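You operate a simulated robot arm through the tools that you are given. There is no shell and no other tool. Be economical: measure what you need, move in short steps, check, and stop when the job is done.

You run a simulated two-armed robot. Do the job below in one go: nothing can be reset, and whatever is moved stays where it is left.

TASK
Pick up the filter core labelled "Standard" from the parts table with one hand, pass it to the other hand and put it on the top of the oil table. Set down upright: filter core.

It is judged by the outcome, as a careful person would: the job done as asked, and still so three seconds after it is handed in. It fails if anything else is knocked over, pushed out of place, dropped, spilled or broken.

THE ROBOT
Two 6-joint arms with two-finger grippers on one trunk, on a base that drives. Base frame: it is fixed to the floor where the robot stands at the start and does not move with it; the origin is under the middle of the robot, x ahead of it, y to its left, z up; the surface under the hand at the start is at about z = 0.8. Readings come in m, degrees, newtons and seconds.
The left shoulder is at the start at [0.03, 0.178, 0.988], the right one opposite. With the tool pointing down near the work surface each hand reaches from about 0.46 to 0.84 m from the robot's upright axis, wherever it stands, measured 20 degrees to its own side. Places, roughly: top of the oil table [-2.2, 0, 0.9]. Payload 2.54 kg a hand.
The TCP of each hand is the grasp point between the finger pads, 0.03 m short of the fingertips. In the tool frame z runs along the fingers and y along their closing line. The gripper opens to 0.116 m. The gripper's body begins 0.095 m behind the TCP.
Orientation is that of the tool frame in the base frame, as a unit quaternion [x, y, z, w]. With the fingers straight down and closing along the base's y, the tool's x points along the base's -x, its y along +y and its z along -z.

THE INTERFACE
- The arms move only by the tool nudge_tool. It takes "left_increments", "right_increments" or both (then of equal length, played together; a hand with none holds still); each is a list of rows, each a list of 6 numbers: the shift along the base's x, y, z in units of 20 mm (1.0 is 20 mm), then the turn, a rotation vector about the base's x, y, z in units of 6 degrees (1.0 is 6 degrees). In form: [[dx, dy, dz, wx, wy, wz], ...]. A call has 1 to 12 rows; each row shifts and turns the commanded pose from where the row before left it. "left_jaw" and "right_jaw" are, for a hand that has rows, the opening, from 0 (shut) to 1 (fully open), set as the call begins (left out, the last holds). A call with a number of a shift or a turn outside -1 to 1 is refused whole. A row lasts 0.2 s, in which the tool goes at most 0.05 m and 8.6 degrees; a call with a longer step from one row to the next is refused whole, and so is a gripper value outside its range. Where a pose cannot be reached the arm comes as near as it can. A force on the tool above 40 N (or 10 N above the force at the start of the call, whichever is more), or a blocked arm, ends the call early, and 0.2 s more pass. The fingers move at their own pace (about 0.153 m/s each) and stop on an object; they squeeze with about 26 N. The grip force told is the motor's: it shows also when the fingers shut on nothing. Time passes only in rows, and 0.2 s behind the last, so rows that do not move let the fingers close. The reply holds the time, the measured pose of the TCP, the force on the tool along the base axes, the opening and the grip force, in the units named above and with some noise, with the torque about the TCP (base axes, N m) and any sound that the robot's microphone picked up.
- Cameras (640 x 400 px; columns grow to the right, rows downward): "scene" is now at [0.0423, 0.0056, 1.6994]; the picture's right is [0.07, -1.00, 0.00], its down [-0.82, -0.06, -0.56] and it looks along [0.56, 0.04, -0.83] (base axes); focal length 296 px, centre (320, 200). "left" rides on the left gripper at [0.069, 0.015, -0.122] in its tool frame; the picture's right is [-0.21, 0.98, 0.00], its down [-0.83, -0.18, -0.53] and it looks along [-0.52, -0.11, 0.85] (tool axes); focal length 251 px, centre (320, 200). "right" rides on the right gripper at [0.069, -0.015, -0.122] in its tool frame; the picture's right is [0.21, 0.98, 0.00], its down [-0.83, 0.18, -0.53] and it looks along [-0.52, 0.11, 0.85] (tool axes); focal length 251 px, centre (320, 200). There is no depth. A picture from a camera that has moved, and an enlarged one, comes with that camera's place and axes in the base frame and with its lens.
- capture(camera): a new picture of that camera. The clock stands still meanwhile.
- lift_body(by): slides the trunk up (or, below 0, down) by that many m; the arms and the scene camera ride with it, the base frame stays. It gives what a move gives, with no picture.
- drive_base(legs): drives the robot by 1 to 6 legs, each [ahead, left, turn to the left] in m, m and degrees, along the robot's own axes; the way and the turn of a leg run together, so that a leg with both is an arc; at most 1.5 m and 180 degrees a leg. The arms and the cameras ride along, it lands a little off, and it stops where it bumps. It gives what a move gives.
- turn_head(pan, tilt): turns the head with the scene camera to pan (to the left, within 143 degrees either way) and tilt (down, from -29 to 69), counted from straight ahead of the robot. It gives what a move gives.
- close_up(camera, box): a new picture of the part [left, top, right, bottom] of that camera's present view, enlarged. The clock stands still meanwhile.
- finish_job(): hands the job in; it is judged then, once.

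Work in short steps. Places have to be worked out from the pictures, the camera data and where the tool is seen: move nearer, look again, correct. Check each grasp and each placing, and mend what went wrong. You have 120 turns and 92 pictures in all, those below and enlarged ones among them. Open the grippers and draw the arms clear of the work before you hand the job in, unless the task says otherwise; then end with one line.

The tools are called after "Emit:" by a JSON object that holds its "fn" and its "kwargs". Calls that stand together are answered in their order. nudge_tool: Moves the arms, as the interface text tells. Its arguments: {"type":"object","properties":{"left_increments":{"type":"array","items":{"type":"array","items":{"type":"number"}}},"left_jaw":{"type":"number"},"right_increments":{"type":"array","items":{"type":"array","items":{"type":"number"}}},"right_jaw":{"type":"number"}},"required":[]} The other tools are called the same way: lift_body (by) slides the trunk up or down; drive_base (legs) drives the base; turn_head (pan, tilt) turns the head that bears the scene camera; capture (camera) takes a picture; close_up (camera, box) takes an enlarged picture of a part of a camera's view; finish_job () hands the job in.

At the start:

```text
t: 0.0
left_position: [0.4729, 0.1698, 1.0732]
left_ee_rot: [0.0, 1.0, 0.0, 0.0]
left_force: [0.5, 0.6, 0.2]
left_ft_torque: [-0.01, 0.04, -0.01]
left_opening: 0.1161
left_grip_force: 0.1
right_position: [0.4457, -0.2481, 1.0888]
right_ee_rot: [0.0, 1.0, 0.0, 0.0]
right_force: [-0.5, -0.3, 0.4]
right_ft_torque: [0.0, 0.04, 0.01]
right_opening: 0.116
right_grip_force: 0.1
trunk travel left (down, up): [-0.2, 0.34]
robot x, y, heading: [0.0001, 0.0016, -0.0]
head pan, tilt: [4.1, 55.7]
```

scene: 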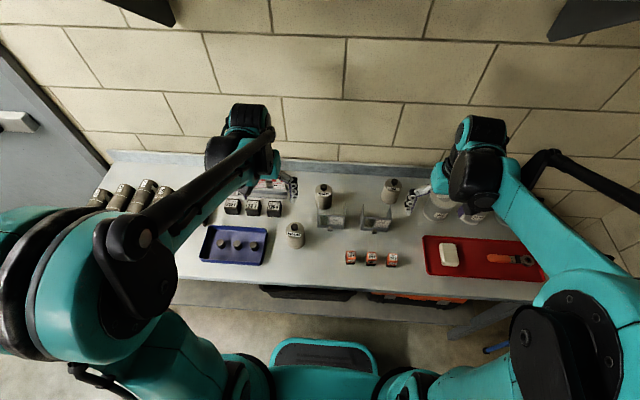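
right: 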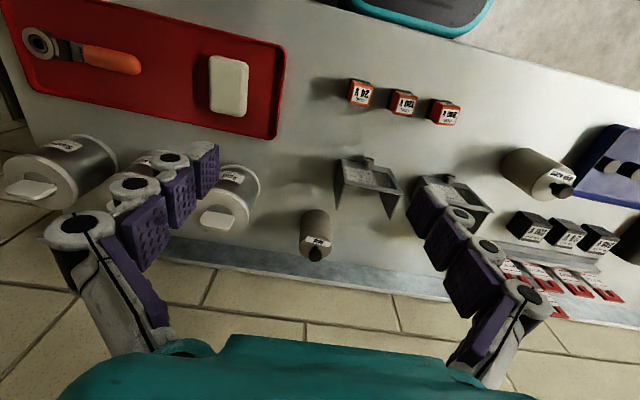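
left: 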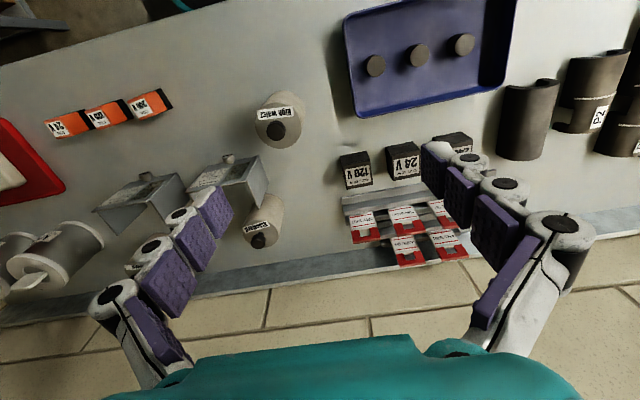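

I see three cylinder-shaped filter cores in the scene; I enlarge to read their labels.

Emit:
{"fn": "close_up", "kwargs": {"camera": "scene", "box": [270, 160, 430, 260]}}

Emit:
{"fn": "close_up", "kwargs": {"camera": "left", "box": [200, 70, 360, 270]}}

Emit:
{"fn": "close_up", "kwargs": {"camera": "right", "box": [280, 130, 600, 280]}}

```text
4.00 times, centred on (350, 210) of scene
camera zoom: at [0.0423, 0.0056, 1.6994], right [0.07, -1.0, 0.0], down [-0.82, -0.06, -0.56], along [0.56, 0.04, -0.83], focal length 1184 px, centre (200, 160)
```

zoom: 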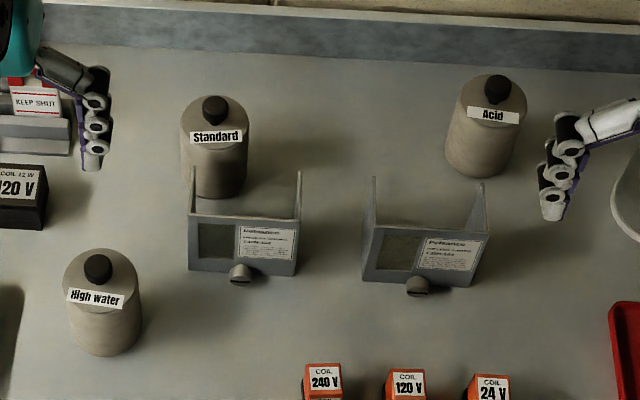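

```text
2.00 times, centred on (280, 170) of left
camera zoom: at [0.4041, 0.1852, 1.1951], right [0.21, 0.98, 0.0], down [0.83, -0.18, 0.53], along [0.52, -0.11, -0.85], focal length 503 px, centre (400, 260)
```

zoom: 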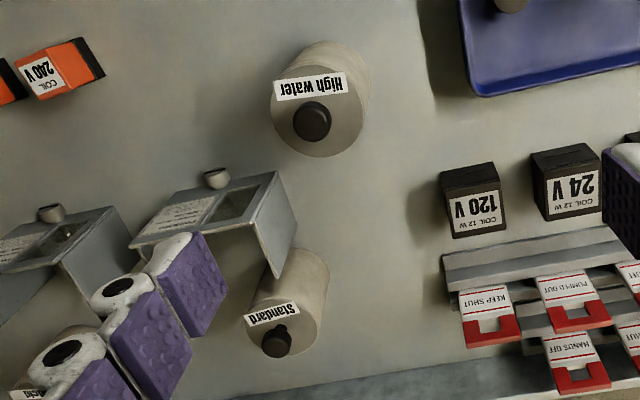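

```text
2.00 times, centred on (440, 205) of right
camera zoom: at [0.377, -0.2621, 1.2105], right [-0.21, 0.98, 0.0], down [0.83, 0.18, 0.53], along [0.52, 0.11, -0.85], focal length 503 px, centre (80, 190)
```

zoom: 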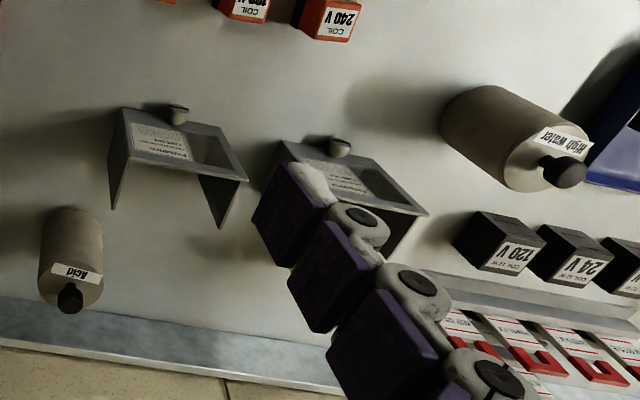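

The "Standard" core triangulates to about (0.642, 0.036), knob top z≈0.893, Ø≈0.058, with a guard in front of it ending at x≈0.585. I bring the open left hand above it and look.

Emit:
{"fn": "nudge_tool", "kwargs": {"left_increments": [[0.846, -0.67, -0.2, 0, 0, 0], [0.846, -0.67, -0.2, 0, 0, 0], [0.846, -0.67, -0.2, 0, 0, 0], [0.846, -0.67, -0.2, 0, 0, 0], [0.846, -0.67, -0.2, 0, 0, 0], [0.846, -0.67, -0.2, 0, 0, 0], [0.846, -0.67, -0.2, 0, 0, 0], [0.846, -0.67, -0.2, 0, 0, 0], [0.846, -0.67, -0.2, 0, 0, 0], [0.846, -0.67, -0.2, 0, 0, 0]], "left_jaw": 1.0}}

Emit:
{"fn": "capture", "kwargs": {"camera": "left"}}

Emit:
{"fn": "capture", "kwargs": {"camera": "right"}}

```text
t: 2.2
left_position: [0.6425, 0.0347, 1.0308]
left_ee_rot: [0.0, 1.0, 0.0, 0.0]
left_force: [-0.4, -0.4, -0.8]
left_ft_torque: [0.01, -0.03, 0.01]
left_opening: 0.1158
left_grip_force: 0.0
right_position: [0.4463, -0.2489, 1.0884]
right_ee_rot: [0.0, 1.0, 0.0, 0.0]
right_force: [0.9, 0.2, 0.5]
right_ft_torque: [0.03, -0.02, -0.04]
right_opening: 0.1161
right_grip_force: 0.0
trunk travel left (down, up): [-0.2, 0.34]
robot x, y, heading: [-0.0037, -0.0013, -0.1]
head pan, tilt: [4.1, 55.7]
```

```text
85 pictures are left
camera left: at [0.574, 0.0503, 1.1536], right [0.21, 0.98, 0.0], down [0.83, -0.18, 0.53], along [0.52, -0.11, -0.85], focal length 251 px, centre (320, 200)
```

left: 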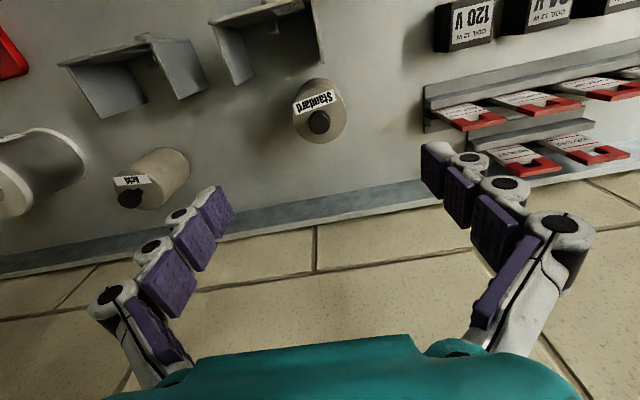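

```text
84 pictures are left
camera right: at [0.3778, -0.2625, 1.2102], right [-0.21, 0.98, 0.0], down [0.83, 0.18, 0.53], along [0.52, 0.11, -0.85], focal length 251 px, centre (320, 200)
```

right: 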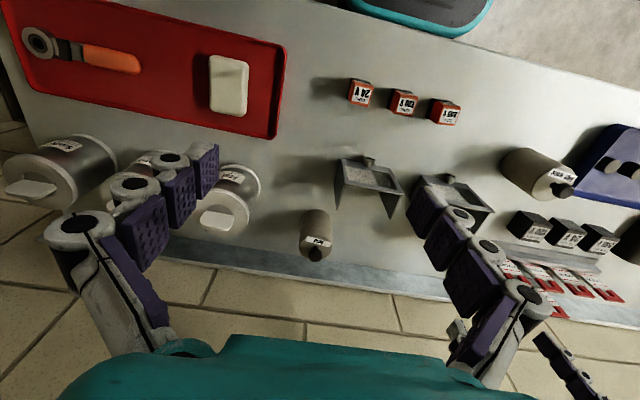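

The check gives the knob at (0.640, 0.036), right under the hand. I go straight down to TCP z≈0.842, still open.

Emit:
{"fn": "nudge_tool", "kwargs": {"left_increments": [[-0.1, 0.05, -0.95, 0, 0, 0], [0, 0, -0.95, 0, 0, 0], [0, 0, -0.95, 0, 0, 0], [0, 0, -0.95, 0, 0, 0], [0, 0, -0.95, 0, 0, 0], [0, 0, -0.95, 0, 0, 0], [0, 0, -0.95, 0, 0, 0], [0, 0, -0.95, 0, 0, 0], [0, 0, -0.95, 0, 0, 0], [0, 0, -0.9, 0, 0, 0]], "left_jaw": 1.0}}

Emit:
{"fn": "capture", "kwargs": {"camera": "left"}}

Emit:
{"fn": "capture", "kwargs": {"camera": "right"}}

```text
t: 4.4
left_position: [0.6397, 0.0357, 0.8428]
left_ee_rot: [0.0, 1.0, 0.0, 0.0]
left_force: [0.0, 0.6, -0.4]
left_ft_torque: [0.03, 0.02, -0.01]
left_opening: 0.116
left_grip_force: 0.0
right_position: [0.4467, -0.248, 1.0889]
right_ee_rot: [0.0, 1.0, 0.0, 0.0]
right_force: [-0.1, 0.0, 0.0]
right_ft_torque: [0.0, -0.01, 0.0]
right_opening: 0.1161
right_grip_force: 0.1
trunk travel left (down, up): [-0.2, 0.34]
robot x, y, heading: [0.0007, -0.0018, -0.0]
head pan, tilt: [4.1, 55.7]
```

```text
83 pictures are left
camera left: at [0.5714, 0.052, 0.965], right [0.21, 0.98, 0.0], down [0.83, -0.18, 0.53], along [0.52, -0.11, -0.85], focal length 251 px, centre (320, 200)
```

left: 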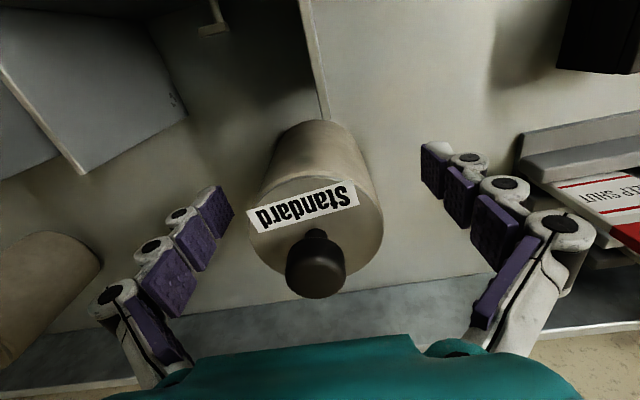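

```text
82 pictures are left
camera right: at [0.3774, -0.2622, 1.2104], right [-0.21, 0.98, 0.0], down [0.83, 0.18, 0.53], along [0.52, 0.11, -0.85], focal length 251 px, centre (320, 200)
```

right: 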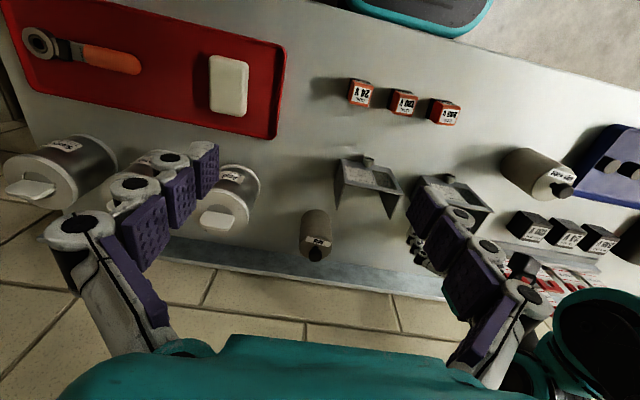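

The core stands centred between the fingers, knob well clear of the palm. I close the left gripper.

Emit:
{"fn": "nudge_tool", "kwargs": {"left_increments": [[0, 0, 0, 0, 0, 0], [0, 0, 0, 0, 0, 0], [0, 0, 0, 0, 0, 0], [0, 0, 0, 0, 0, 0]], "left_jaw": 0.0}}

```text
t: 5.4
left_position: [0.6392, 0.0365, 0.8423]
left_ee_rot: [0.001, 1.0, 0.0, 0.0]
left_force: [0.5, -2.8, 5.4]
left_ft_torque: [-0.3, -0.01, -0.03]
left_opening: 0.0586
left_grip_force: 26.3
right_position: [0.4448, -0.2488, 1.0876]
right_ee_rot: [0.0, 1.0, 0.0, 0.0]
right_force: [0.4, -0.5, -0.4]
right_ft_torque: [-0.03, 0.0, 0.01]
right_opening: 0.116
right_grip_force: 0.1
trunk travel left (down, up): [-0.2, 0.34]
robot x, y, heading: [-0.0, 0.0006, 0.3]
head pan, tilt: [4.1, 55.7]
```

Gripped at 0.0586 m, matching the core's diameter. I lift straight up to about z 1.06.

Emit:
{"fn": "nudge_tool", "kwargs": {"left_increments": [[0, 0, 0.5, 0, 0, 0], [0, 0, 0.95, 0, 0, 0], [0, 0, 0.95, 0, 0, 0], [0, 0, 0.95, 0, 0, 0], [0, 0, 0.95, 0, 0, 0], [0, 0, 0.95, 0, 0, 0], [0, 0, 0.95, 0, 0, 0], [0, 0, 0.95, 0, 0, 0], [0, 0, 0.95, 0, 0, 0], [0, 0, 0.95, 0, 0, 0], [0, 0, 0.95, 0, 0, 0], [0, 0, 0.95, 0, 0, 0]]}}

Emit:
{"fn": "capture", "kwargs": {"camera": "left"}}

Emit:
{"fn": "capture", "kwargs": {"camera": "scene"}}

```text
t: 8.0
left_position: [0.6392, 0.0365, 1.0625]
left_ee_rot: [0.0, 1.0, 0.001, -0.001]
left_force: [0.1, 0.2, -2.5]
left_ft_torque: [-0.04, 0.0, 0.0]
left_opening: 0.0588
left_grip_force: 26.6
right_position: [0.4458, -0.2486, 1.0881]
right_ee_rot: [0.0, 1.0, 0.0, 0.001]
right_force: [0.0, -0.8, -0.1]
right_ft_torque: [0.0, -0.04, 0.01]
right_opening: 0.1159
right_grip_force: 0.0
trunk travel left (down, up): [-0.2, 0.34]
robot x, y, heading: [-0.0002, -0.0019, 0.1]
head pan, tilt: [4.1, 55.7]
```

```text
81 pictures are left
camera left: at [0.5714, 0.052, 1.1848], right [0.21, 0.98, 0.0], down [0.83, -0.18, 0.53], along [0.52, -0.11, -0.85], focal length 251 px, centre (320, 200)
```

left: 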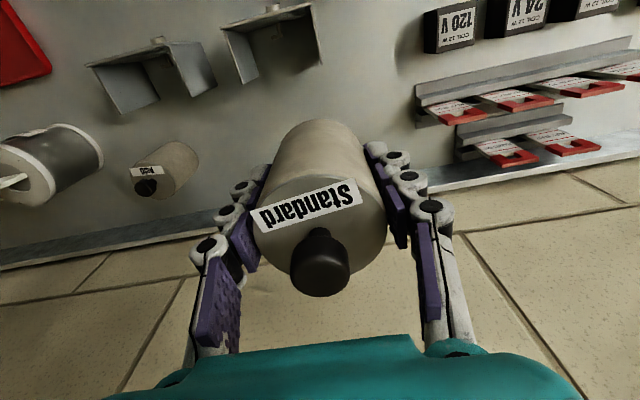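

```text
80 pictures are left
camera scene: at [0.0423, 0.0055, 1.6994], right [0.07, -1.0, 0.0], down [-0.82, -0.06, -0.56], along [0.56, 0.04, -0.83], focal length 296 px, centre (320, 200)
```

scene: 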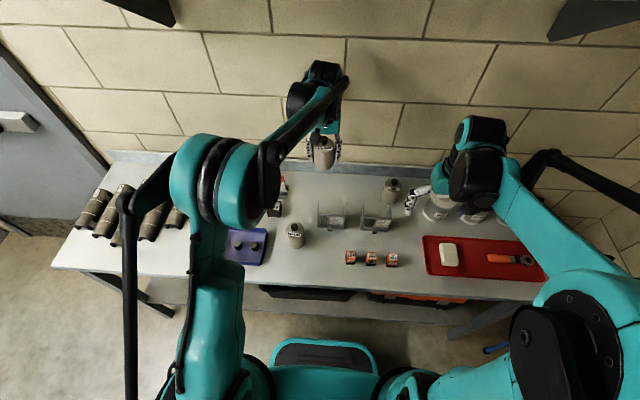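

The core is held firmly. Before moving the base I look behind for free space and the oil table.

Emit:
{"fn": "turn_head", "kwargs": {"pan": 143, "tilt": 25}}

Emit:
{"fn": "capture", "kwargs": {"camera": "scene"}}

Emit:
{"fn": "turn_head", "kwargs": {"pan": -143, "tilt": 25}}

Emit:
{"fn": "capture", "kwargs": {"camera": "scene"}}

```text
t: 10.2
left_position: [0.6399, 0.0362, 1.0628]
left_ee_rot: [0.0, 1.0, 0.001, 0.0]
left_force: [0.7, 0.3, -2.9]
left_ft_torque: [-0.01, 0.02, 0.02]
left_opening: 0.0585
left_grip_force: 25.8
right_position: [0.4458, -0.2473, 1.0896]
right_ee_rot: [0.0, 1.0, -0.001, 0.0]
right_force: [0.1, 0.7, 0.2]
right_ft_torque: [-0.04, 0.0, -0.02]
right_opening: 0.116
right_grip_force: 0.0
trunk travel left (down, up): [-0.2, 0.34]
robot x, y, heading: [-0.0017, -0.001, -0.2]
head pan, tilt: [143.0, 25.0]
```

```text
79 pictures are left
camera scene: at [-0.102, 0.0559, 1.7443], right [0.6, 0.8, 0.0], down [0.34, -0.25, -0.91], along [-0.72, 0.55, -0.42], focal length 296 px, centre (320, 200)
```

scene: 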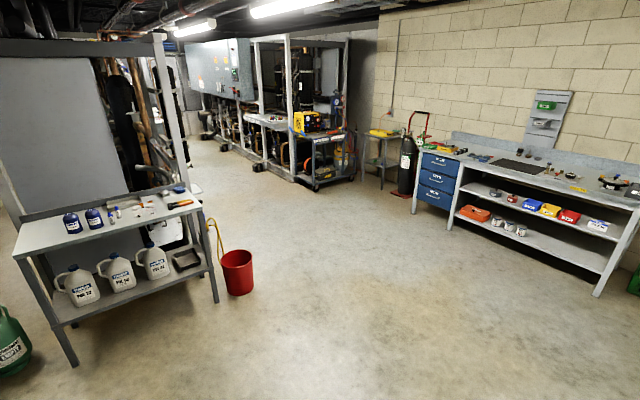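

```text
t: 14.2
left_position: [0.6399, 0.0369, 1.0634]
left_ee_rot: [0.0, 1.0, 0.0, 0.001]
left_force: [0.3, 0.0, -3.2]
left_ft_torque: [0.03, 0.0, 0.02]
left_opening: 0.0585
left_grip_force: 26.4
right_position: [0.4459, -0.2476, 1.0888]
right_ee_rot: [0.0, 1.0, 0.001, 0.0]
right_force: [-0.6, 0.9, 0.5]
right_ft_torque: [0.0, -0.01, -0.02]
right_opening: 0.116
right_grip_force: 0.0
trunk travel left (down, up): [-0.2, 0.34]
robot x, y, heading: [-0.0025, -0.002, -0.4]
head pan, tilt: [-143.0, 25.0]
```

```text
78 pictures are left
camera scene: at [-0.102, -0.055, 1.7443], right [-0.6, 0.8, 0.0], down [0.34, 0.25, -0.91], along [-0.72, -0.55, -0.42], focal length 296 px, centre (320, 200)
```

scene: 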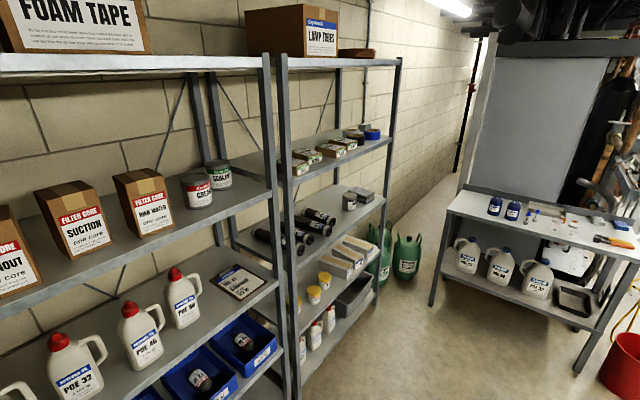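

The oil table is behind, floor clear between, shelves on my right (y≈-0.87), open space on the left. I back off 0.6 m from the parts table and look ahead.

Emit:
{"fn": "drive_base", "kwargs": {"legs": [[-0.6, 0, 0]]}}

Emit:
{"fn": "turn_head", "kwargs": {"pan": 0, "tilt": 50}}

Emit:
{"fn": "capture", "kwargs": {"camera": "scene"}}

```text
t: 17.5
left_position: [0.0385, 0.0373, 1.0626]
left_ee_rot: [-0.001, 1.0, 0.001, 0.0]
left_force: [-0.1, 0.4, -2.7]
left_ft_torque: [0.01, -0.02, 0.03]
left_opening: 0.0583
left_grip_force: 26.0
right_position: [-0.1544, -0.2478, 1.0883]
right_ee_rot: [-0.003, 1.0, 0.0, 0.0]
right_force: [0.2, -0.1, -0.7]
right_ft_torque: [-0.01, -0.05, -0.01]
right_opening: 0.1161
right_grip_force: 0.1
trunk travel left (down, up): [-0.2, 0.34]
robot x, y, heading: [-0.6, -0.0003, 0.1]
head pan, tilt: [-143.0, 25.0]
```

```text
t: 19.8
left_position: [0.0406, 0.0369, 1.0617]
left_ee_rot: [-0.002, 1.0, 0.0, 0.0]
left_force: [-0.9, 0.4, -3.1]
left_ft_torque: [-0.01, -0.01, -0.02]
left_opening: 0.0585
left_grip_force: 25.5
right_position: [-0.1535, -0.2477, 1.0893]
right_ee_rot: [-0.002, 1.0, 0.001, 0.0]
right_force: [-0.1, 0.3, 0.2]
right_ft_torque: [0.02, -0.02, 0.0]
right_opening: 0.1161
right_grip_force: 0.0
trunk travel left (down, up): [-0.2, 0.34]
robot x, y, heading: [-0.5998, 0.0007, 0.3]
head pan, tilt: [0.0, 50.0]
```

```text
77 pictures are left
camera scene: at [-0.5518, -0.0003, 1.7068], right [0.0, -1.0, 0.0], down [-0.77, 0.0, -0.64], along [0.64, 0.0, -0.77], focal length 296 px, centre (320, 200)
```

scene: 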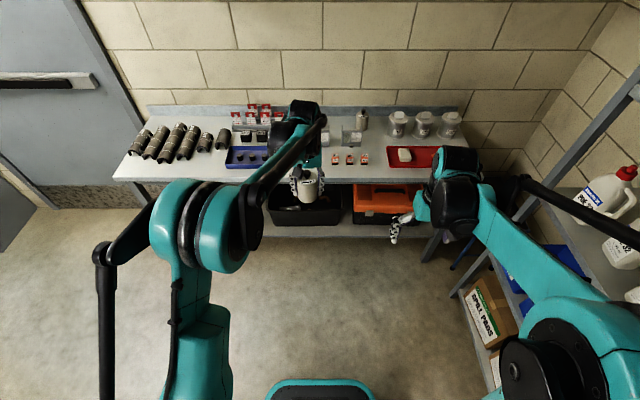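

Left hand still holds the core. I turn the right hand in place by half of the 120° needed to make it horizontal, pointing left (+y), camera side up, closing along x.

Emit:
{"fn": "nudge_tool", "kwargs": {"right_increments": [[0, -0.3, 0, 0.7217, 0.7217, -0.7217], [0, -0.3, 0, 0.7217, 0.7217, -0.7217], [0, -0.3, 0, 0.7217, 0.7217, -0.7217], [0, -0.3, 0, 0.7217, 0.7217, -0.7217], [0, -0.3, 0, 0.7217, 0.7217, -0.7217], [0, 0, 0, 0.7217, 0.7217, -0.7217], [0, 0, 0, 0.7217, 0.7217, -0.7217], [0, 0, 0, 0.7217, 0.7217, -0.7217]], "right_jaw": 1.0}}

Emit:
{"fn": "capture", "kwargs": {"camera": "scene"}}

```text
t: 21.6
left_position: [0.0395, 0.0379, 1.0626]
left_ee_rot: [-0.001, 1.0, 0.0, 0.0]
left_force: [-0.5, 0.4, -4.1]
left_ft_torque: [0.01, -0.01, -0.01]
left_opening: 0.0584
left_grip_force: 26.3
right_position: [-0.1272, -0.2129, 1.0892]
right_ee_rot: [0.311, 0.883, 0.274, -0.222]
right_force: [0.2, 0.3, -0.1]
right_ft_torque: [0.03, -0.02, 0.03]
right_opening: 0.1159
right_grip_force: 0.1
right hand out of reach, approached as far as the arm can: row 6, 7, 8
trunk travel left (down, up): [-0.2, 0.34]
robot x, y, heading: [-0.6045, 0.0021, 0.5]
head pan, tilt: [0.0, 50.0]
```

```text
76 pictures are left
camera scene: at [-0.5515, 0.0001, 1.7067], right [0.0, -1.0, 0.0], down [-0.77, 0.0, -0.64], along [0.64, 0.0, -0.77], focal length 296 px, centre (320, 200)
```

scene: 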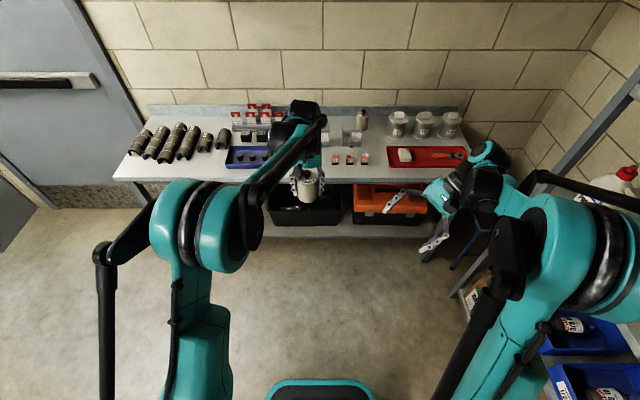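

The path tipped the tool back towards the robot, which the wrist can't do. I undo this turn and will instead roll about x first, then about the tool axis.

Emit:
{"fn": "nudge_tool", "kwargs": {"right_increments": [[0, 0, 0, -0.7217, -0.7217, 0.7217], [0, 0, 0, -0.7217, -0.7217, 0.7217], [0, 0, 0, -0.7217, -0.7217, 0.7217], [0, 0, 0, -0.7217, -0.7217, 0.7217], [0, 0, 0, -0.7217, -0.7217, 0.7217], [0, 0, 0, -0.7217, -0.7217, 0.7217], [0, 0, 0, -0.7217, -0.7217, 0.7217], [0, 0, 0, -0.7217, -0.7217, 0.7217]]}}

```text
t: 23.4
left_position: [0.0387, 0.0379, 1.0626]
left_ee_rot: [-0.002, 1.0, 0.0, 0.0]
left_force: [-0.8, 0.9, -2.7]
left_ft_torque: [-0.02, 0.0, -0.04]
left_opening: 0.0585
left_grip_force: 26.3
right_position: [-0.1281, -0.2143, 1.0898]
right_ee_rot: [-0.001, 0.998, 0.003, 0.057]
right_force: [-0.5, -0.2, 0.1]
right_ft_torque: [-0.02, 0.01, 0.02]
right_opening: 0.1161
right_grip_force: 0.0
trunk travel left (down, up): [-0.2, 0.34]
robot x, y, heading: [-0.6032, -0.001, 0.5]
head pan, tilt: [0.0, 50.0]
```

Now roll the right hand about x (fixing the small residual first), with the hand drawn slightly outward.

Emit:
{"fn": "nudge_tool", "kwargs": {"right_increments": [[0, -0.5, 0, 0, 1, 0], [0, -0.5, 0, 1, 0, 0], [0, -0.5, 0, 1, 0, 0], [0, -0.5, 0, 1, 0, 0], [0, -0.5, 0, 1, 0, 0], [0, -0.5, 0, 1, 0, 0], [0, -0.5, 0, 1, 0, 0], [0, 0, 0, 1, 0, 0], [0, 0, 0, 1, 0, 0], [0, 0, 0, 1, 0, 0], [0, 0, 0, 1, 0, 0], [0, 0, 0, 1, 0, 0]]}}

Emit:
{"fn": "capture", "kwargs": {"camera": "scene"}}

```text
t: 26.0
left_position: [0.0402, 0.0378, 1.0622]
left_ee_rot: [-0.001, 1.0, 0.001, 0.0]
left_force: [-0.2, -0.4, -3.3]
left_ft_torque: [0.0, 0.02, -0.02]
left_opening: 0.0582
left_grip_force: 26.0
right_position: [-0.0876, -0.2212, 1.0886]
right_ee_rot: [0.005, 0.838, 0.545, 0.008]
right_force: [0.6, -0.4, -0.1]
right_ft_torque: [-0.02, 0.01, 0.01]
right_opening: 0.1159
right_grip_force: 0.1
right hand out of reach, approached as far as the arm can: row 10, 11, 12
trunk travel left (down, up): [-0.2, 0.34]
robot x, y, heading: [-0.5979, -0.0038, -0.2]
head pan, tilt: [0.0, 50.0]
```

```text
75 pictures are left
camera scene: at [-0.5509, -0.0005, 1.7067], right [0.0, -1.0, 0.0], down [-0.77, 0.0, -0.64], along [0.64, 0.0, -0.77], focal length 296 px, centre (320, 200)
```

scene: 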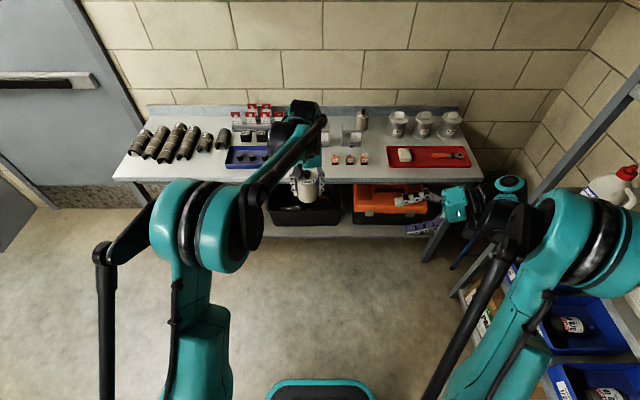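

The roll got to 66° before the arm was too folded; I move the right hand forward to x≈0.03 (world) and a bit left, then continue the roll.

Emit:
{"fn": "nudge_tool", "kwargs": {"right_increments": [[1, 0.3, 0, 0, 0, 0], [1, 0.3, 0, 0, 0, 0], [1, 0.3, 0, 0, 0, 0], [1, 0.3, 0, 0, 0, 0], [1, 0.3, 0, 0, 0, 0], [1, 0.3, 0, 1, 0, 0], [0.3, 0, 0, 1, 0, 0], [0, 0, 0, 1, 0, 0], [0, 0, 0, 1, 0, 0]]}}

Emit:
{"fn": "capture", "kwargs": {"camera": "scene"}}

```text
t: 28.0
left_position: [0.0409, 0.0373, 1.0618]
left_ee_rot: [-0.002, 1.0, 0.001, -0.001]
left_force: [-0.3, 1.1, -3.1]
left_ft_torque: [0.01, 0.04, 0.03]
left_opening: 0.0583
left_grip_force: 25.9
right_position: [0.0385, -0.1858, 1.0884]
right_ee_rot: [0.001, 0.703, 0.711, 0.003]
right_force: [-0.3, 0.4, -0.7]
right_ft_torque: [0.02, 0.01, 0.01]
right_opening: 0.116
right_grip_force: 0.0
trunk travel left (down, up): [-0.2, 0.34]
robot x, y, heading: [-0.6019, -0.0012, 0.1]
head pan, tilt: [0.0, 50.0]
```

```text
74 pictures are left
camera scene: at [-0.5513, -0.0006, 1.7067], right [0.0, -1.0, 0.0], down [-0.77, 0.0, -0.64], along [0.64, 0.0, -0.77], focal length 296 px, centre (320, 200)
```

scene: 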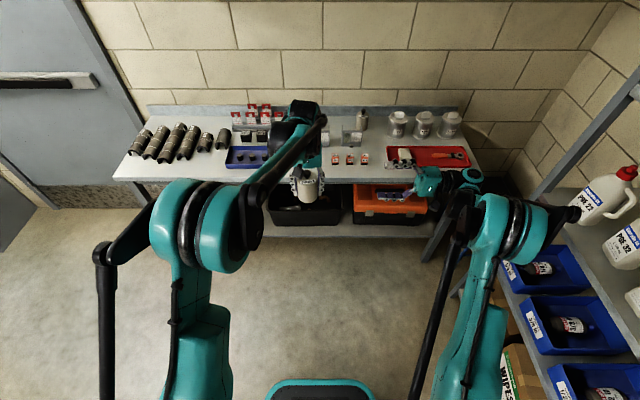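

Horizontal works. The right elbow is near the shelf, so I first shift the base 0.4 m left, then roll the hand 90° about its own axis (camera up).

Emit:
{"fn": "drive_base", "kwargs": {"legs": [[0, 0.4, 0]]}}

Emit:
{"fn": "nudge_tool", "kwargs": {"right_increments": [[0, 0, 0, 0, 1, 0], [0, 0, 0, 0, 1, 0], [0, 0, 0, 0, 1, 0], [0, 0, 0, 0, 1, 0], [0, 0, 0, 0, 1, 0], [0, 0, 0, 0, 1, 0], [0, 0, 0, 0, 1, 0], [0, 0, 0, 0, 1, 0], [0, 0, 0, 0, 1, 0], [0, 0, 0, 0, 1, 0], [0, 0, 0, 0, 1, 0], [0, 0, 0, 0, 1, 0]]}}

```text
t: 30.5
left_position: [0.0377, 0.4374, 1.0618]
left_ee_rot: [-0.002, 1.0, 0.0, 0.0]
left_force: [-0.1, 1.2, -3.1]
left_ft_torque: [-0.02, 0.0, -0.01]
left_opening: 0.0581
left_grip_force: 26.6
right_position: [0.0369, 0.2143, 1.0893]
right_ee_rot: [0.001, 0.705, 0.709, 0.003]
right_force: [-0.3, 0.0, -0.8]
right_ft_torque: [0.0, 0.02, 0.04]
right_opening: 0.116
right_grip_force: 0.1
trunk travel left (down, up): [-0.2, 0.34]
robot x, y, heading: [-0.6005, 0.3989, -0.0]
head pan, tilt: [0.0, 50.0]
```

```text
t: 33.1
left_position: [0.0388, 0.4362, 1.0629]
left_ee_rot: [-0.002, 1.0, 0.001, 0.0]
left_force: [0.0, 0.2, -2.3]
left_ft_torque: [-0.01, 0.01, 0.03]
left_opening: 0.0582
left_grip_force: 25.9
right_position: [0.0372, 0.2141, 1.088]
right_ee_rot: [0.419, 0.571, 0.574, -0.412]
right_force: [-0.1, 0.0, 0.7]
right_ft_torque: [0.03, -0.04, 0.0]
right_opening: 0.1162
right_grip_force: 0.0
trunk travel left (down, up): [-0.2, 0.34]
robot x, y, heading: [-0.6026, 0.3998, 0.2]
head pan, tilt: [0.0, 50.0]
```

Roll works; I finish the last 18° and set height z≈1.07, x aligned with the core, then approach partway in y.

Emit:
{"fn": "nudge_tool", "kwargs": {"right_increments": [[0, 0, -0.3, 0, 1, 0], [0, 0, -0.3, 0, 1, 0], [0.05, 0, -0.3, 0, 1, 0], [0, 1, 0, 0, 0, 0], [0, 1, 0, 0, 0, 0], [0, 1, 0, 0, 0, 0], [0, 1, 0, 0, 0, 0], [0, 1, 0, 0, 0, 0]], "right_jaw": 1.0}}

Emit:
{"fn": "capture", "kwargs": {"camera": "right"}}

Emit:
{"fn": "capture", "kwargs": {"camera": "scene"}}

Emit:
{"fn": "capture", "kwargs": {"camera": "left"}}

```text
t: 34.9
left_position: [0.0388, 0.4374, 1.0621]
left_ee_rot: [-0.002, 1.0, 0.0, -0.001]
left_force: [0.3, 0.1, -2.8]
left_ft_torque: [-0.02, 0.0, -0.01]
left_opening: 0.0583
left_grip_force: 25.8
right_position: [0.0383, 0.315, 1.0701]
right_ee_rot: [0.503, 0.5, 0.501, -0.496]
right_force: [0.2, 0.3, -0.3]
right_ft_torque: [0.02, -0.02, 0.01]
right_opening: 0.1159
right_grip_force: 0.1
trunk travel left (down, up): [-0.2, 0.34]
robot x, y, heading: [-0.6004, 0.3999, -0.2]
head pan, tilt: [0.0, 50.0]
```

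```text
73 pictures are left
camera right: at [0.0225, 0.1941, 1.1402], right [0.98, -0.01, 0.22], down [0.18, -0.54, -0.82], along [0.12, 0.84, -0.53], focal length 251 px, centre (320, 200)
```

right: 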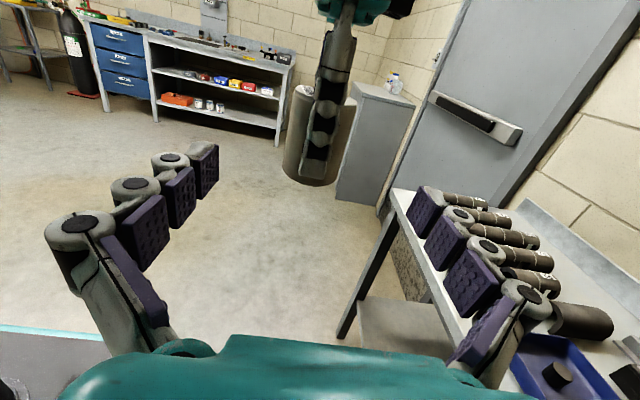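

```text
72 pictures are left
camera scene: at [-0.5528, 0.399, 1.7067], right [0.0, -1.0, 0.0], down [-0.77, 0.0, -0.64], along [0.64, 0.0, -0.77], focal length 296 px, centre (320, 200)
```

scene: 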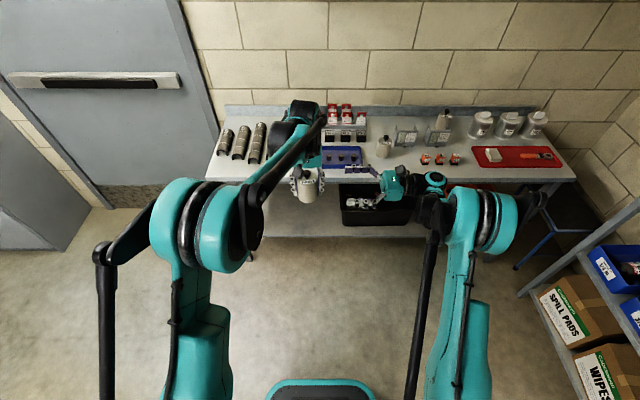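

```text
71 pictures are left
camera left: at [-0.0298, 0.4518, 1.1843], right [0.21, 0.98, 0.0], down [0.83, -0.18, 0.53], along [0.52, -0.11, -0.85], focal length 251 px, centre (320, 200)
```

left: 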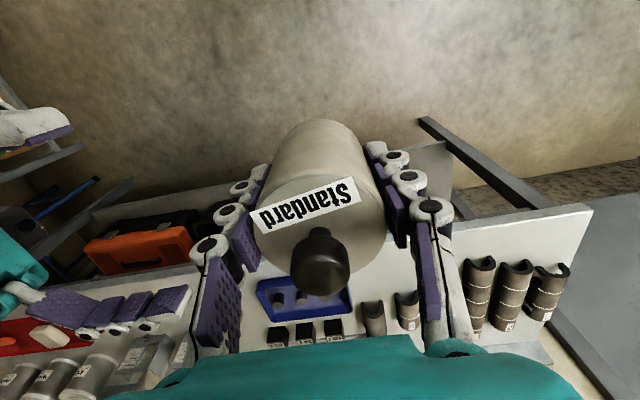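

Aligned: the core sits centred between the right fingers. I advance the last 0.122 m in small steps.

Emit:
{"fn": "nudge_tool", "kwargs": {"right_increments": [[0, 0.8, 0, 0, 0, 0], [0, 0.8, 0, 0, 0, 0], [0, 0.8, 0, 0, 0, 0], [0, 0.8, 0, 0, 0, 0], [0, 0.8, 0, 0, 0, 0], [0, 0.7, 0, 0, 0, 0], [0, 0.7, 0, 0, 0, 0], [0, 0.7, 0, 0, 0, 0]]}}

Emit:
{"fn": "capture", "kwargs": {"camera": "right"}}

Emit:
{"fn": "capture", "kwargs": {"camera": "left"}}

```text
t: 36.7
left_position: [0.0406, 0.4371, 1.0621]
left_ee_rot: [-0.001, 1.0, 0.0, -0.001]
left_force: [0.0, 0.4, -3.4]
left_ft_torque: [0.01, -0.01, -0.02]
left_opening: 0.0583
left_grip_force: 26.1
right_position: [0.0381, 0.4384, 1.0696]
right_ee_rot: [0.502, 0.5, 0.501, -0.497]
right_force: [0.5, 0.7, 0.0]
right_ft_torque: [-0.01, -0.03, 0.02]
right_opening: 0.1159
right_grip_force: 0.1
trunk travel left (down, up): [-0.2, 0.34]
robot x, y, heading: [-0.5993, 0.3975, 0.2]
head pan, tilt: [0.0, 50.0]
```

```text
70 pictures are left
camera right: at [0.0219, 0.316, 1.1398], right [0.98, -0.01, 0.22], down [0.18, -0.54, -0.82], along [0.12, 0.84, -0.53], focal length 251 px, centre (320, 200)
```

right: 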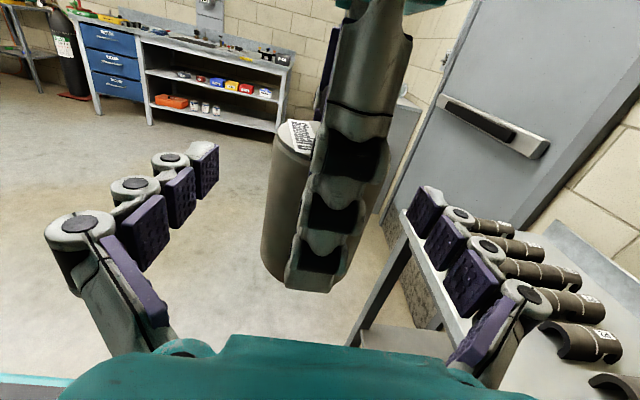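

```text
69 pictures are left
camera left: at [-0.0298, 0.4517, 1.1843], right [0.21, 0.98, 0.0], down [0.83, -0.18, 0.53], along [0.52, -0.11, -0.85], focal length 251 px, centre (320, 200)
```

left: 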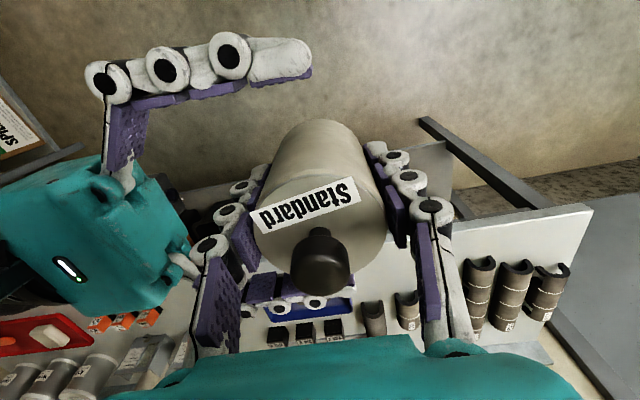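

The right fingers straddle the core fore and aft. I close the right gripper.

Emit:
{"fn": "nudge_tool", "kwargs": {"right_increments": [[0, 0, 0, 0, 0, 0], [0, 0, 0, 0, 0, 0], [0, 0, 0, 0, 0, 0], [0, 0, 0, 0, 0, 0]], "right_jaw": 0.0}}

Emit:
{"fn": "capture", "kwargs": {"camera": "left"}}

```text
t: 37.7
left_position: [0.038, 0.4364, 1.0622]
left_ee_rot: [-0.001, 1.0, 0.001, -0.001]
left_force: [-10.1, 8.2, -3.1]
left_ft_torque: [0.16, 0.0, 0.08]
left_opening: 0.0583
left_grip_force: 25.8
right_position: [0.0384, 0.4347, 1.0699]
right_ee_rot: [0.503, 0.499, 0.502, -0.496]
right_force: [10.1, -8.1, 0.3]
right_ft_torque: [-0.21, -0.11, -0.09]
right_opening: 0.0577
right_grip_force: 25.6
trunk travel left (down, up): [-0.2, 0.34]
robot x, y, heading: [-0.6002, 0.3954, 0.1]
head pan, tilt: [0.0, 50.0]
```

```text
68 pictures are left
camera left: at [-0.03, 0.4517, 1.1844], right [0.21, 0.98, 0.0], down [0.83, -0.18, 0.53], along [0.52, -0.11, -0.85], focal length 251 px, centre (320, 200)
```

left: 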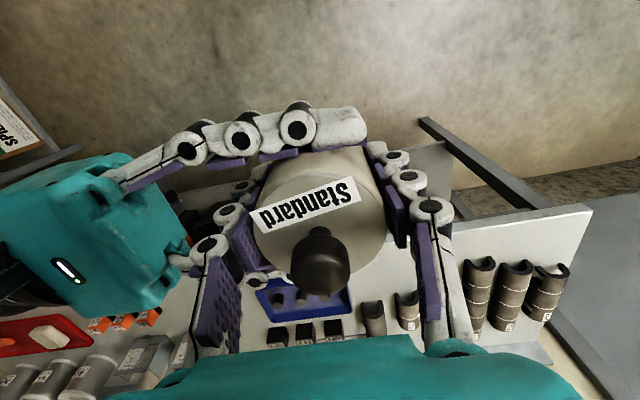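

Right holds with 25.6 N. I open the left gripper partway (its near finger is in front of the right palm).

Emit:
{"fn": "nudge_tool", "kwargs": {"left_increments": [[0, 0, 0, 0, 0, 0], [0, 0, 0, 0, 0, 0], [0, 0, 0, 0, 0, 0]], "left_jaw": 0.72}}

Emit:
{"fn": "capture", "kwargs": {"camera": "left"}}

```text
t: 38.5
left_position: [0.0391, 0.4364, 1.0627]
left_ee_rot: [-0.003, 1.0, 0.0, 0.0]
left_force: [-0.3, 0.1, 0.2]
left_ft_torque: [0.0, -0.01, -0.01]
left_opening: 0.0838
left_grip_force: 0.2
right_position: [0.0378, 0.4356, 1.0693]
right_ee_rot: [0.502, 0.499, 0.501, -0.497]
right_force: [-0.2, -0.2, -0.4]
right_ft_torque: [0.0, 0.0, 0.0]
right_opening: 0.0575
right_grip_force: 25.5
trunk travel left (down, up): [-0.2, 0.34]
robot x, y, heading: [-0.5994, 0.3978, 0.2]
head pan, tilt: [0.0, 50.0]
```

```text
67 pictures are left
camera left: at [-0.0298, 0.4514, 1.1843], right [0.21, 0.98, 0.0], down [0.83, -0.18, 0.53], along [0.52, -0.11, -0.85], focal length 251 px, centre (320, 200)
```

left: 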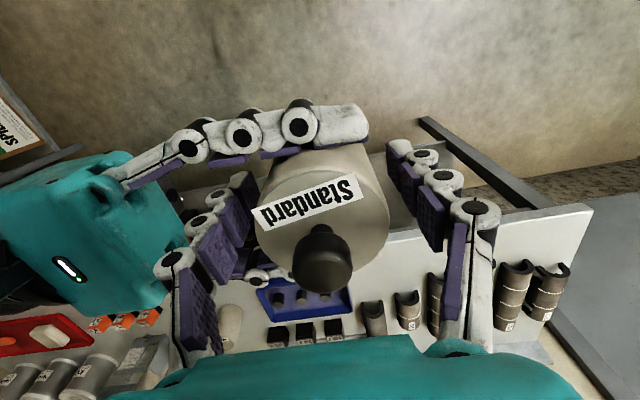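

Left is free. I raise it straight up.

Emit:
{"fn": "nudge_tool", "kwargs": {"left_increments": [[0, 0, 0.5, 0, 0, 0], [0, 0, 0.9, 0, 0, 0], [0, 0, 0.9, 0, 0, 0], [0, 0, 0.9, 0, 0, 0], [0, 0, 0.9, 0, 0, 0], [0, 0, 0.9, 0, 0, 0], [0, 0, 0.9, 0, 0, 0], [0, 0, 0.9, 0, 0, 0], [0, 0, 0.9, 0, 0, 0]]}}

Emit:
{"fn": "capture", "kwargs": {"camera": "left"}}

Emit:
{"fn": "capture", "kwargs": {"camera": "right"}}

```text
t: 40.5
left_position: [0.0385, 0.4368, 1.2152]
left_ee_rot: [-0.001, 1.0, 0.0, 0.0]
left_force: [0.1, -0.8, 0.6]
left_ft_torque: [-0.04, -0.02, 0.02]
left_opening: 0.0834
left_grip_force: 0.1
right_position: [0.0381, 0.4357, 1.0709]
right_ee_rot: [0.502, 0.5, 0.501, -0.497]
right_force: [0.0, 0.1, -0.5]
right_ft_torque: [-0.01, 0.0, 0.02]
right_opening: 0.0575
right_grip_force: 26.5
trunk travel left (down, up): [-0.2, 0.34]
robot x, y, heading: [-0.6033, 0.3985, 0.2]
head pan, tilt: [0.0, 50.0]
```

```text
66 pictures are left
camera left: at [-0.0304, 0.4514, 1.3384], right [0.21, 0.98, 0.0], down [0.83, -0.18, 0.53], along [0.52, -0.11, -0.85], focal length 251 px, centre (320, 200)
```

left: 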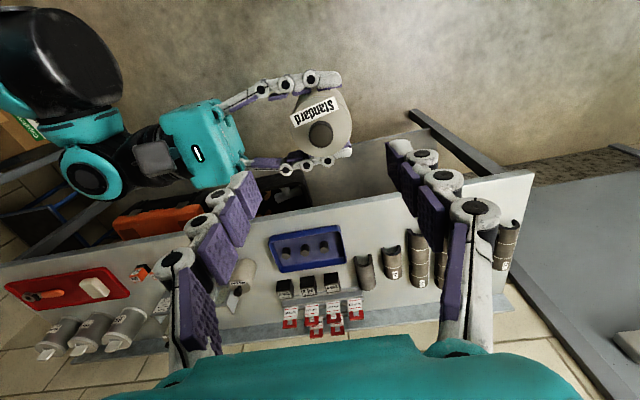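

```text
65 pictures are left
camera right: at [0.0217, 0.3154, 1.1399], right [0.98, -0.01, 0.22], down [0.18, -0.54, -0.82], along [0.12, 0.84, -0.53], focal length 251 px, centre (320, 200)
```

right: 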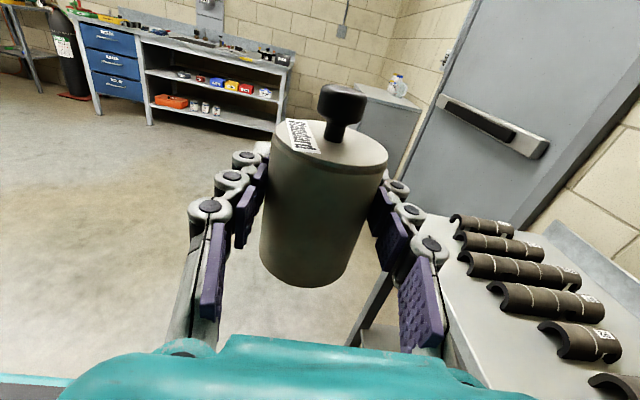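

Transfer is done: right holds the core upright, bottom ≈0.05 m below its TCP. I draw the left hand away to the left, and yaw the right tool toward forward-left (−48° about z) so it can reach over the oil table's front edge.

Emit:
{"fn": "nudge_tool", "kwargs": {"left_increments": [[0, 0.9, 0, 0, 0, 0], [0, 0.9, 0, 0, 0, 0], [0, 0.9, 0, 0, 0, 0], [-0.4, 0.9, 0, 0, 0, 0], [-0.8, 0.9, 0, 0, 0, 0], [-0.8, 0.9, 0, 0, 0, 0], [-0.8, 0.9, 0, 0, 0, 0], [-0.8, 0.9, 0, 0, 0, 0], [-0.8, 0.9, 0, 0, 0, 0], [-0.8, 0.9, 0, 0, 0, 0]]}}

Emit:
{"fn": "nudge_tool", "kwargs": {"right_increments": [[0, 0, 0, 0, 0, -1], [0, 0, 0, 0, 0, -1], [0, 0, 0, 0, 0, -1], [0, 0, 0, 0, 0, -1], [0, 0, 0, 0, 0, -1], [0, 0, 0, 0, 0, -1], [0, 0, 0, 0, 0, -1], [0, 0, 0, 0, 0, -1]]}}

Emit:
{"fn": "capture", "kwargs": {"camera": "scene"}}

```text
t: 42.7
left_position: [-0.0658, 0.6165, 1.2167]
left_ee_rot: [-0.001, 1.0, 0.0, -0.001]
left_force: [-0.6, -0.1, -0.1]
left_ft_torque: [0.0, -0.02, 0.04]
left_opening: 0.0833
left_grip_force: 0.1
right_position: [0.0374, 0.4358, 1.0718]
right_ee_rot: [0.503, 0.5, 0.501, -0.495]
right_force: [-0.2, 0.6, 0.2]
right_ft_torque: [0.01, 0.02, -0.04]
right_opening: 0.0575
right_grip_force: 25.8
trunk travel left (down, up): [-0.2, 0.34]
robot x, y, heading: [-0.602, 0.3957, 0.3]
head pan, tilt: [0.0, 50.0]
```

```text
t: 44.5
left_position: [-0.0671, 0.6173, 1.216]
left_ee_rot: [-0.002, 1.0, 0.001, 0.0]
left_force: [-0.5, -0.1, 0.1]
left_ft_torque: [-0.01, -0.03, -0.01]
left_opening: 0.0835
left_grip_force: 0.1
right_position: [0.0419, 0.4376, 1.0733]
right_ee_rot: [0.663, 0.252, 0.659, -0.249]
right_force: [0.3, 0.4, -2.7]
right_ft_torque: [0.02, 0.0, -0.05]
right_opening: 0.0577
right_grip_force: 25.8
right hand out of reach, approached as far as the arm can: row 8
trunk travel left (down, up): [-0.2, 0.34]
robot x, y, heading: [-0.601, 0.4, 0.1]
head pan, tilt: [0.0, 50.0]
```

```text
64 pictures are left
camera scene: at [-0.5534, 0.3991, 1.7068], right [0.0, -1.0, 0.0], down [-0.77, 0.0, -0.64], along [0.64, 0.0, -0.77], focal length 296 px, centre (320, 200)
```

scene: 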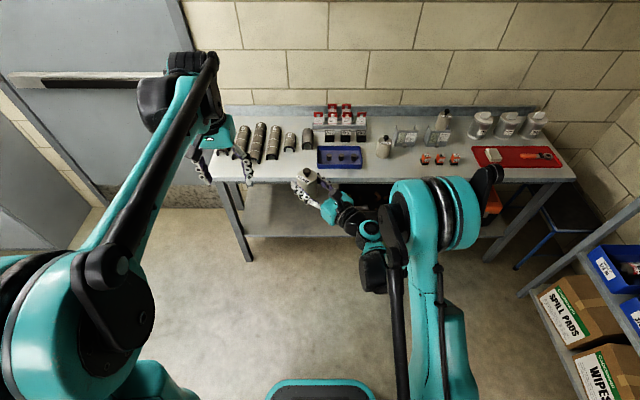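

Right tool now points 42° left of forward, core upright. I turn the robot 180° to the left in open space and look at the oil table.

Emit:
{"fn": "drive_base", "kwargs": {"legs": [[-0.1, 0, 0], [0, 0, 90], [0, 0, 90]]}}

Emit:
{"fn": "turn_head", "kwargs": {"pan": 0, "tilt": 35}}

Emit:
{"fn": "capture", "kwargs": {"camera": "scene"}}

Emit:
{"fn": "capture", "kwargs": {"camera": "right"}}

```text
t: 53.2
left_position: [-1.2415, 0.1891, 1.2163]
left_ee_rot: [1.0, -0.008, 0.0, 0.0]
left_force: [-0.9, 1.1, -0.7]
left_ft_torque: [0.0, -0.02, 0.0]
left_opening: 0.0835
left_grip_force: 0.1
right_position: [-1.3467, 0.3718, 1.0736]
right_ee_rot: [-0.247, 0.666, -0.243, -0.661]
right_force: [-0.1, 0.6, -2.2]
right_ft_torque: [0.02, 0.02, -0.01]
right_opening: 0.0573
right_grip_force: 26.1
trunk travel left (down, up): [-0.2, 0.34]
robot x, y, heading: [-0.702, 0.3973, 179.1]
head pan, tilt: [0.0, 50.0]
```

```text
t: 54.0
left_position: [-1.241, 0.1884, 1.2162]
left_ee_rot: [1.0, -0.008, 0.0, 0.001]
left_force: [0.0, 0.5, 0.0]
left_ft_torque: [0.03, 0.02, 0.01]
left_opening: 0.0836
left_grip_force: 0.1
right_position: [-1.3439, 0.3716, 1.0736]
right_ee_rot: [-0.246, 0.666, -0.243, -0.661]
right_force: [1.3, -0.2, -3.0]
right_ft_torque: [-0.03, -0.01, 0.02]
right_opening: 0.0573
right_grip_force: 26.1
trunk travel left (down, up): [-0.2, 0.34]
robot x, y, heading: [-0.7015, 0.3972, 179.3]
head pan, tilt: [0.0, 35.0]
```

```text
63 pictures are left
camera scene: at [-0.7592, 0.3988, 1.7284], right [0.02, 1.0, 0.0], down [0.57, -0.01, -0.82], along [-0.82, 0.01, -0.57], focal length 296 px, centre (320, 200)
```

scene: 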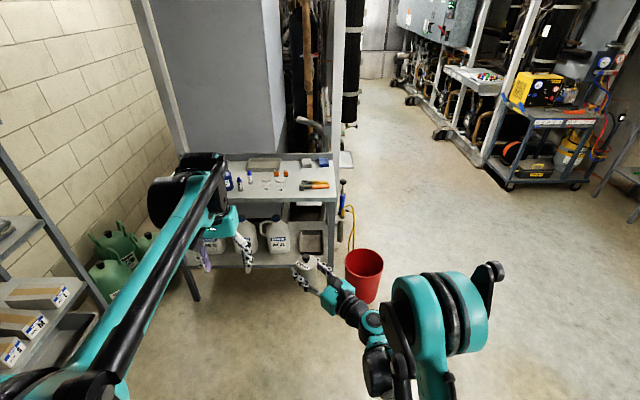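

```text
62 pictures are left
camera right: at [-1.243, 0.4395, 1.1438], right [-0.64, 0.74, 0.22], down [0.29, 0.49, -0.82], along [-0.71, -0.46, -0.53], focal length 251 px, centre (320, 200)
```

right: 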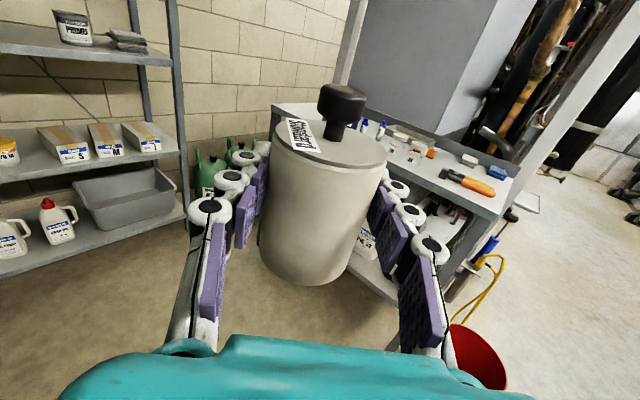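

I enlarge the oil table top to see what is free.

Emit:
{"fn": "close_up", "kwargs": {"camera": "scene", "box": [200, 140, 360, 240]}}

Emit:
{"fn": "close_up", "kwargs": {"camera": "right", "box": [260, 80, 540, 255]}}

```text
4.00 times, centred on (280, 190) of scene
camera zoom: at [-0.7592, 0.3988, 1.7284], right [0.02, 1.0, 0.0], down [0.57, -0.01, -0.82], along [-0.82, 0.01, -0.57], focal length 1184 px, centre (480, 240)
```

zoom: 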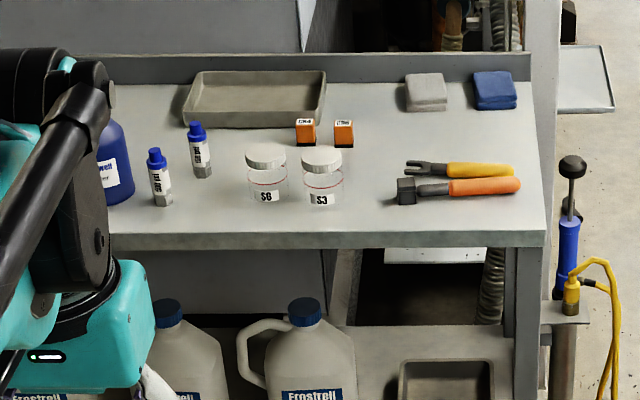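

```text
2.29 times, centred on (400, 168) of right
camera zoom: at [-1.243, 0.4395, 1.1438], right [-0.64, 0.74, 0.22], down [0.29, 0.49, -0.82], along [-0.71, -0.46, -0.53], focal length 575 px, centre (137, 274)
```

zoom: 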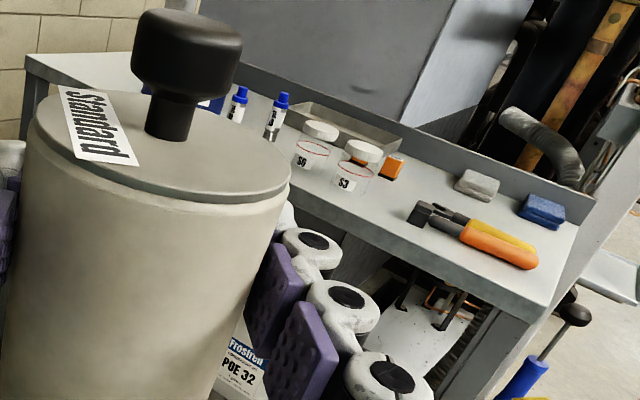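

The only roomy free spot is at the left end of the table (y≈-0.3), left of the blue bottles; for that the tool should point straight ahead. I extend the right hand and continue the yaw here in free space.

Emit:
{"fn": "nudge_tool", "kwargs": {"right_increments": [[-1, 0.5, 0, 0, 0, 0], [-1, 0.5, 0, 0, 0, 0], [-1, 0.5, 0, 0, 0, 0], [-1, 0.5, 0, 0, 0, 0], [-1, 0.5, 0, 0, 0, -0.5], [0, 0.5, 0, 0, 0, -1], [0, 0.5, 0, 0, 0, -1], [0, 0.5, 0, 0, 0, -1], [0, 0, 0, 0, 0, -1], [0, 0, 0, 0, 0, -1]]}}

Emit:
{"fn": "capture", "kwargs": {"camera": "scene"}}

```text
t: 56.2
left_position: [-1.2422, 0.188, 1.2168]
left_ee_rot: [1.0, -0.008, 0.0, 0.0]
left_force: [0.2, -0.3, -0.1]
left_ft_torque: [0.0, -0.01, -0.02]
left_opening: 0.0833
left_grip_force: 0.0
right_position: [-1.4461, 0.4512, 1.0769]
right_ee_rot: [0.054, -0.705, 0.053, 0.705]
right_force: [-0.1, -0.4, -2.4]
right_ft_torque: [-0.02, -0.02, -0.01]
right_opening: 0.0575
right_grip_force: 26.6
trunk travel left (down, up): [-0.2, 0.34]
robot x, y, heading: [-0.6956, 0.396, 179.0]
head pan, tilt: [0.0, 35.0]
```

```text
59 pictures are left
camera scene: at [-0.7591, 0.3987, 1.7285], right [0.02, 1.0, 0.0], down [0.57, -0.01, -0.82], along [-0.82, 0.01, -0.57], focal length 296 px, centre (320, 200)
```

scene: 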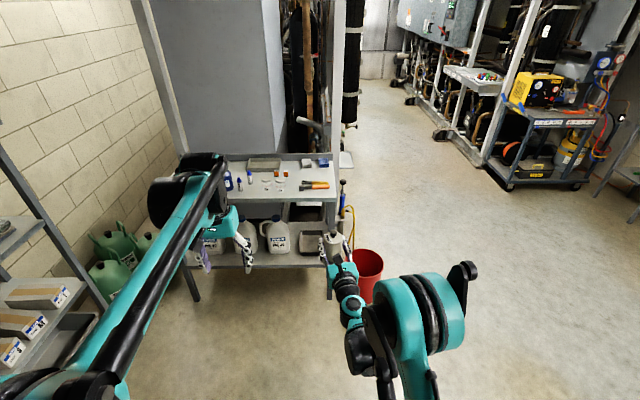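

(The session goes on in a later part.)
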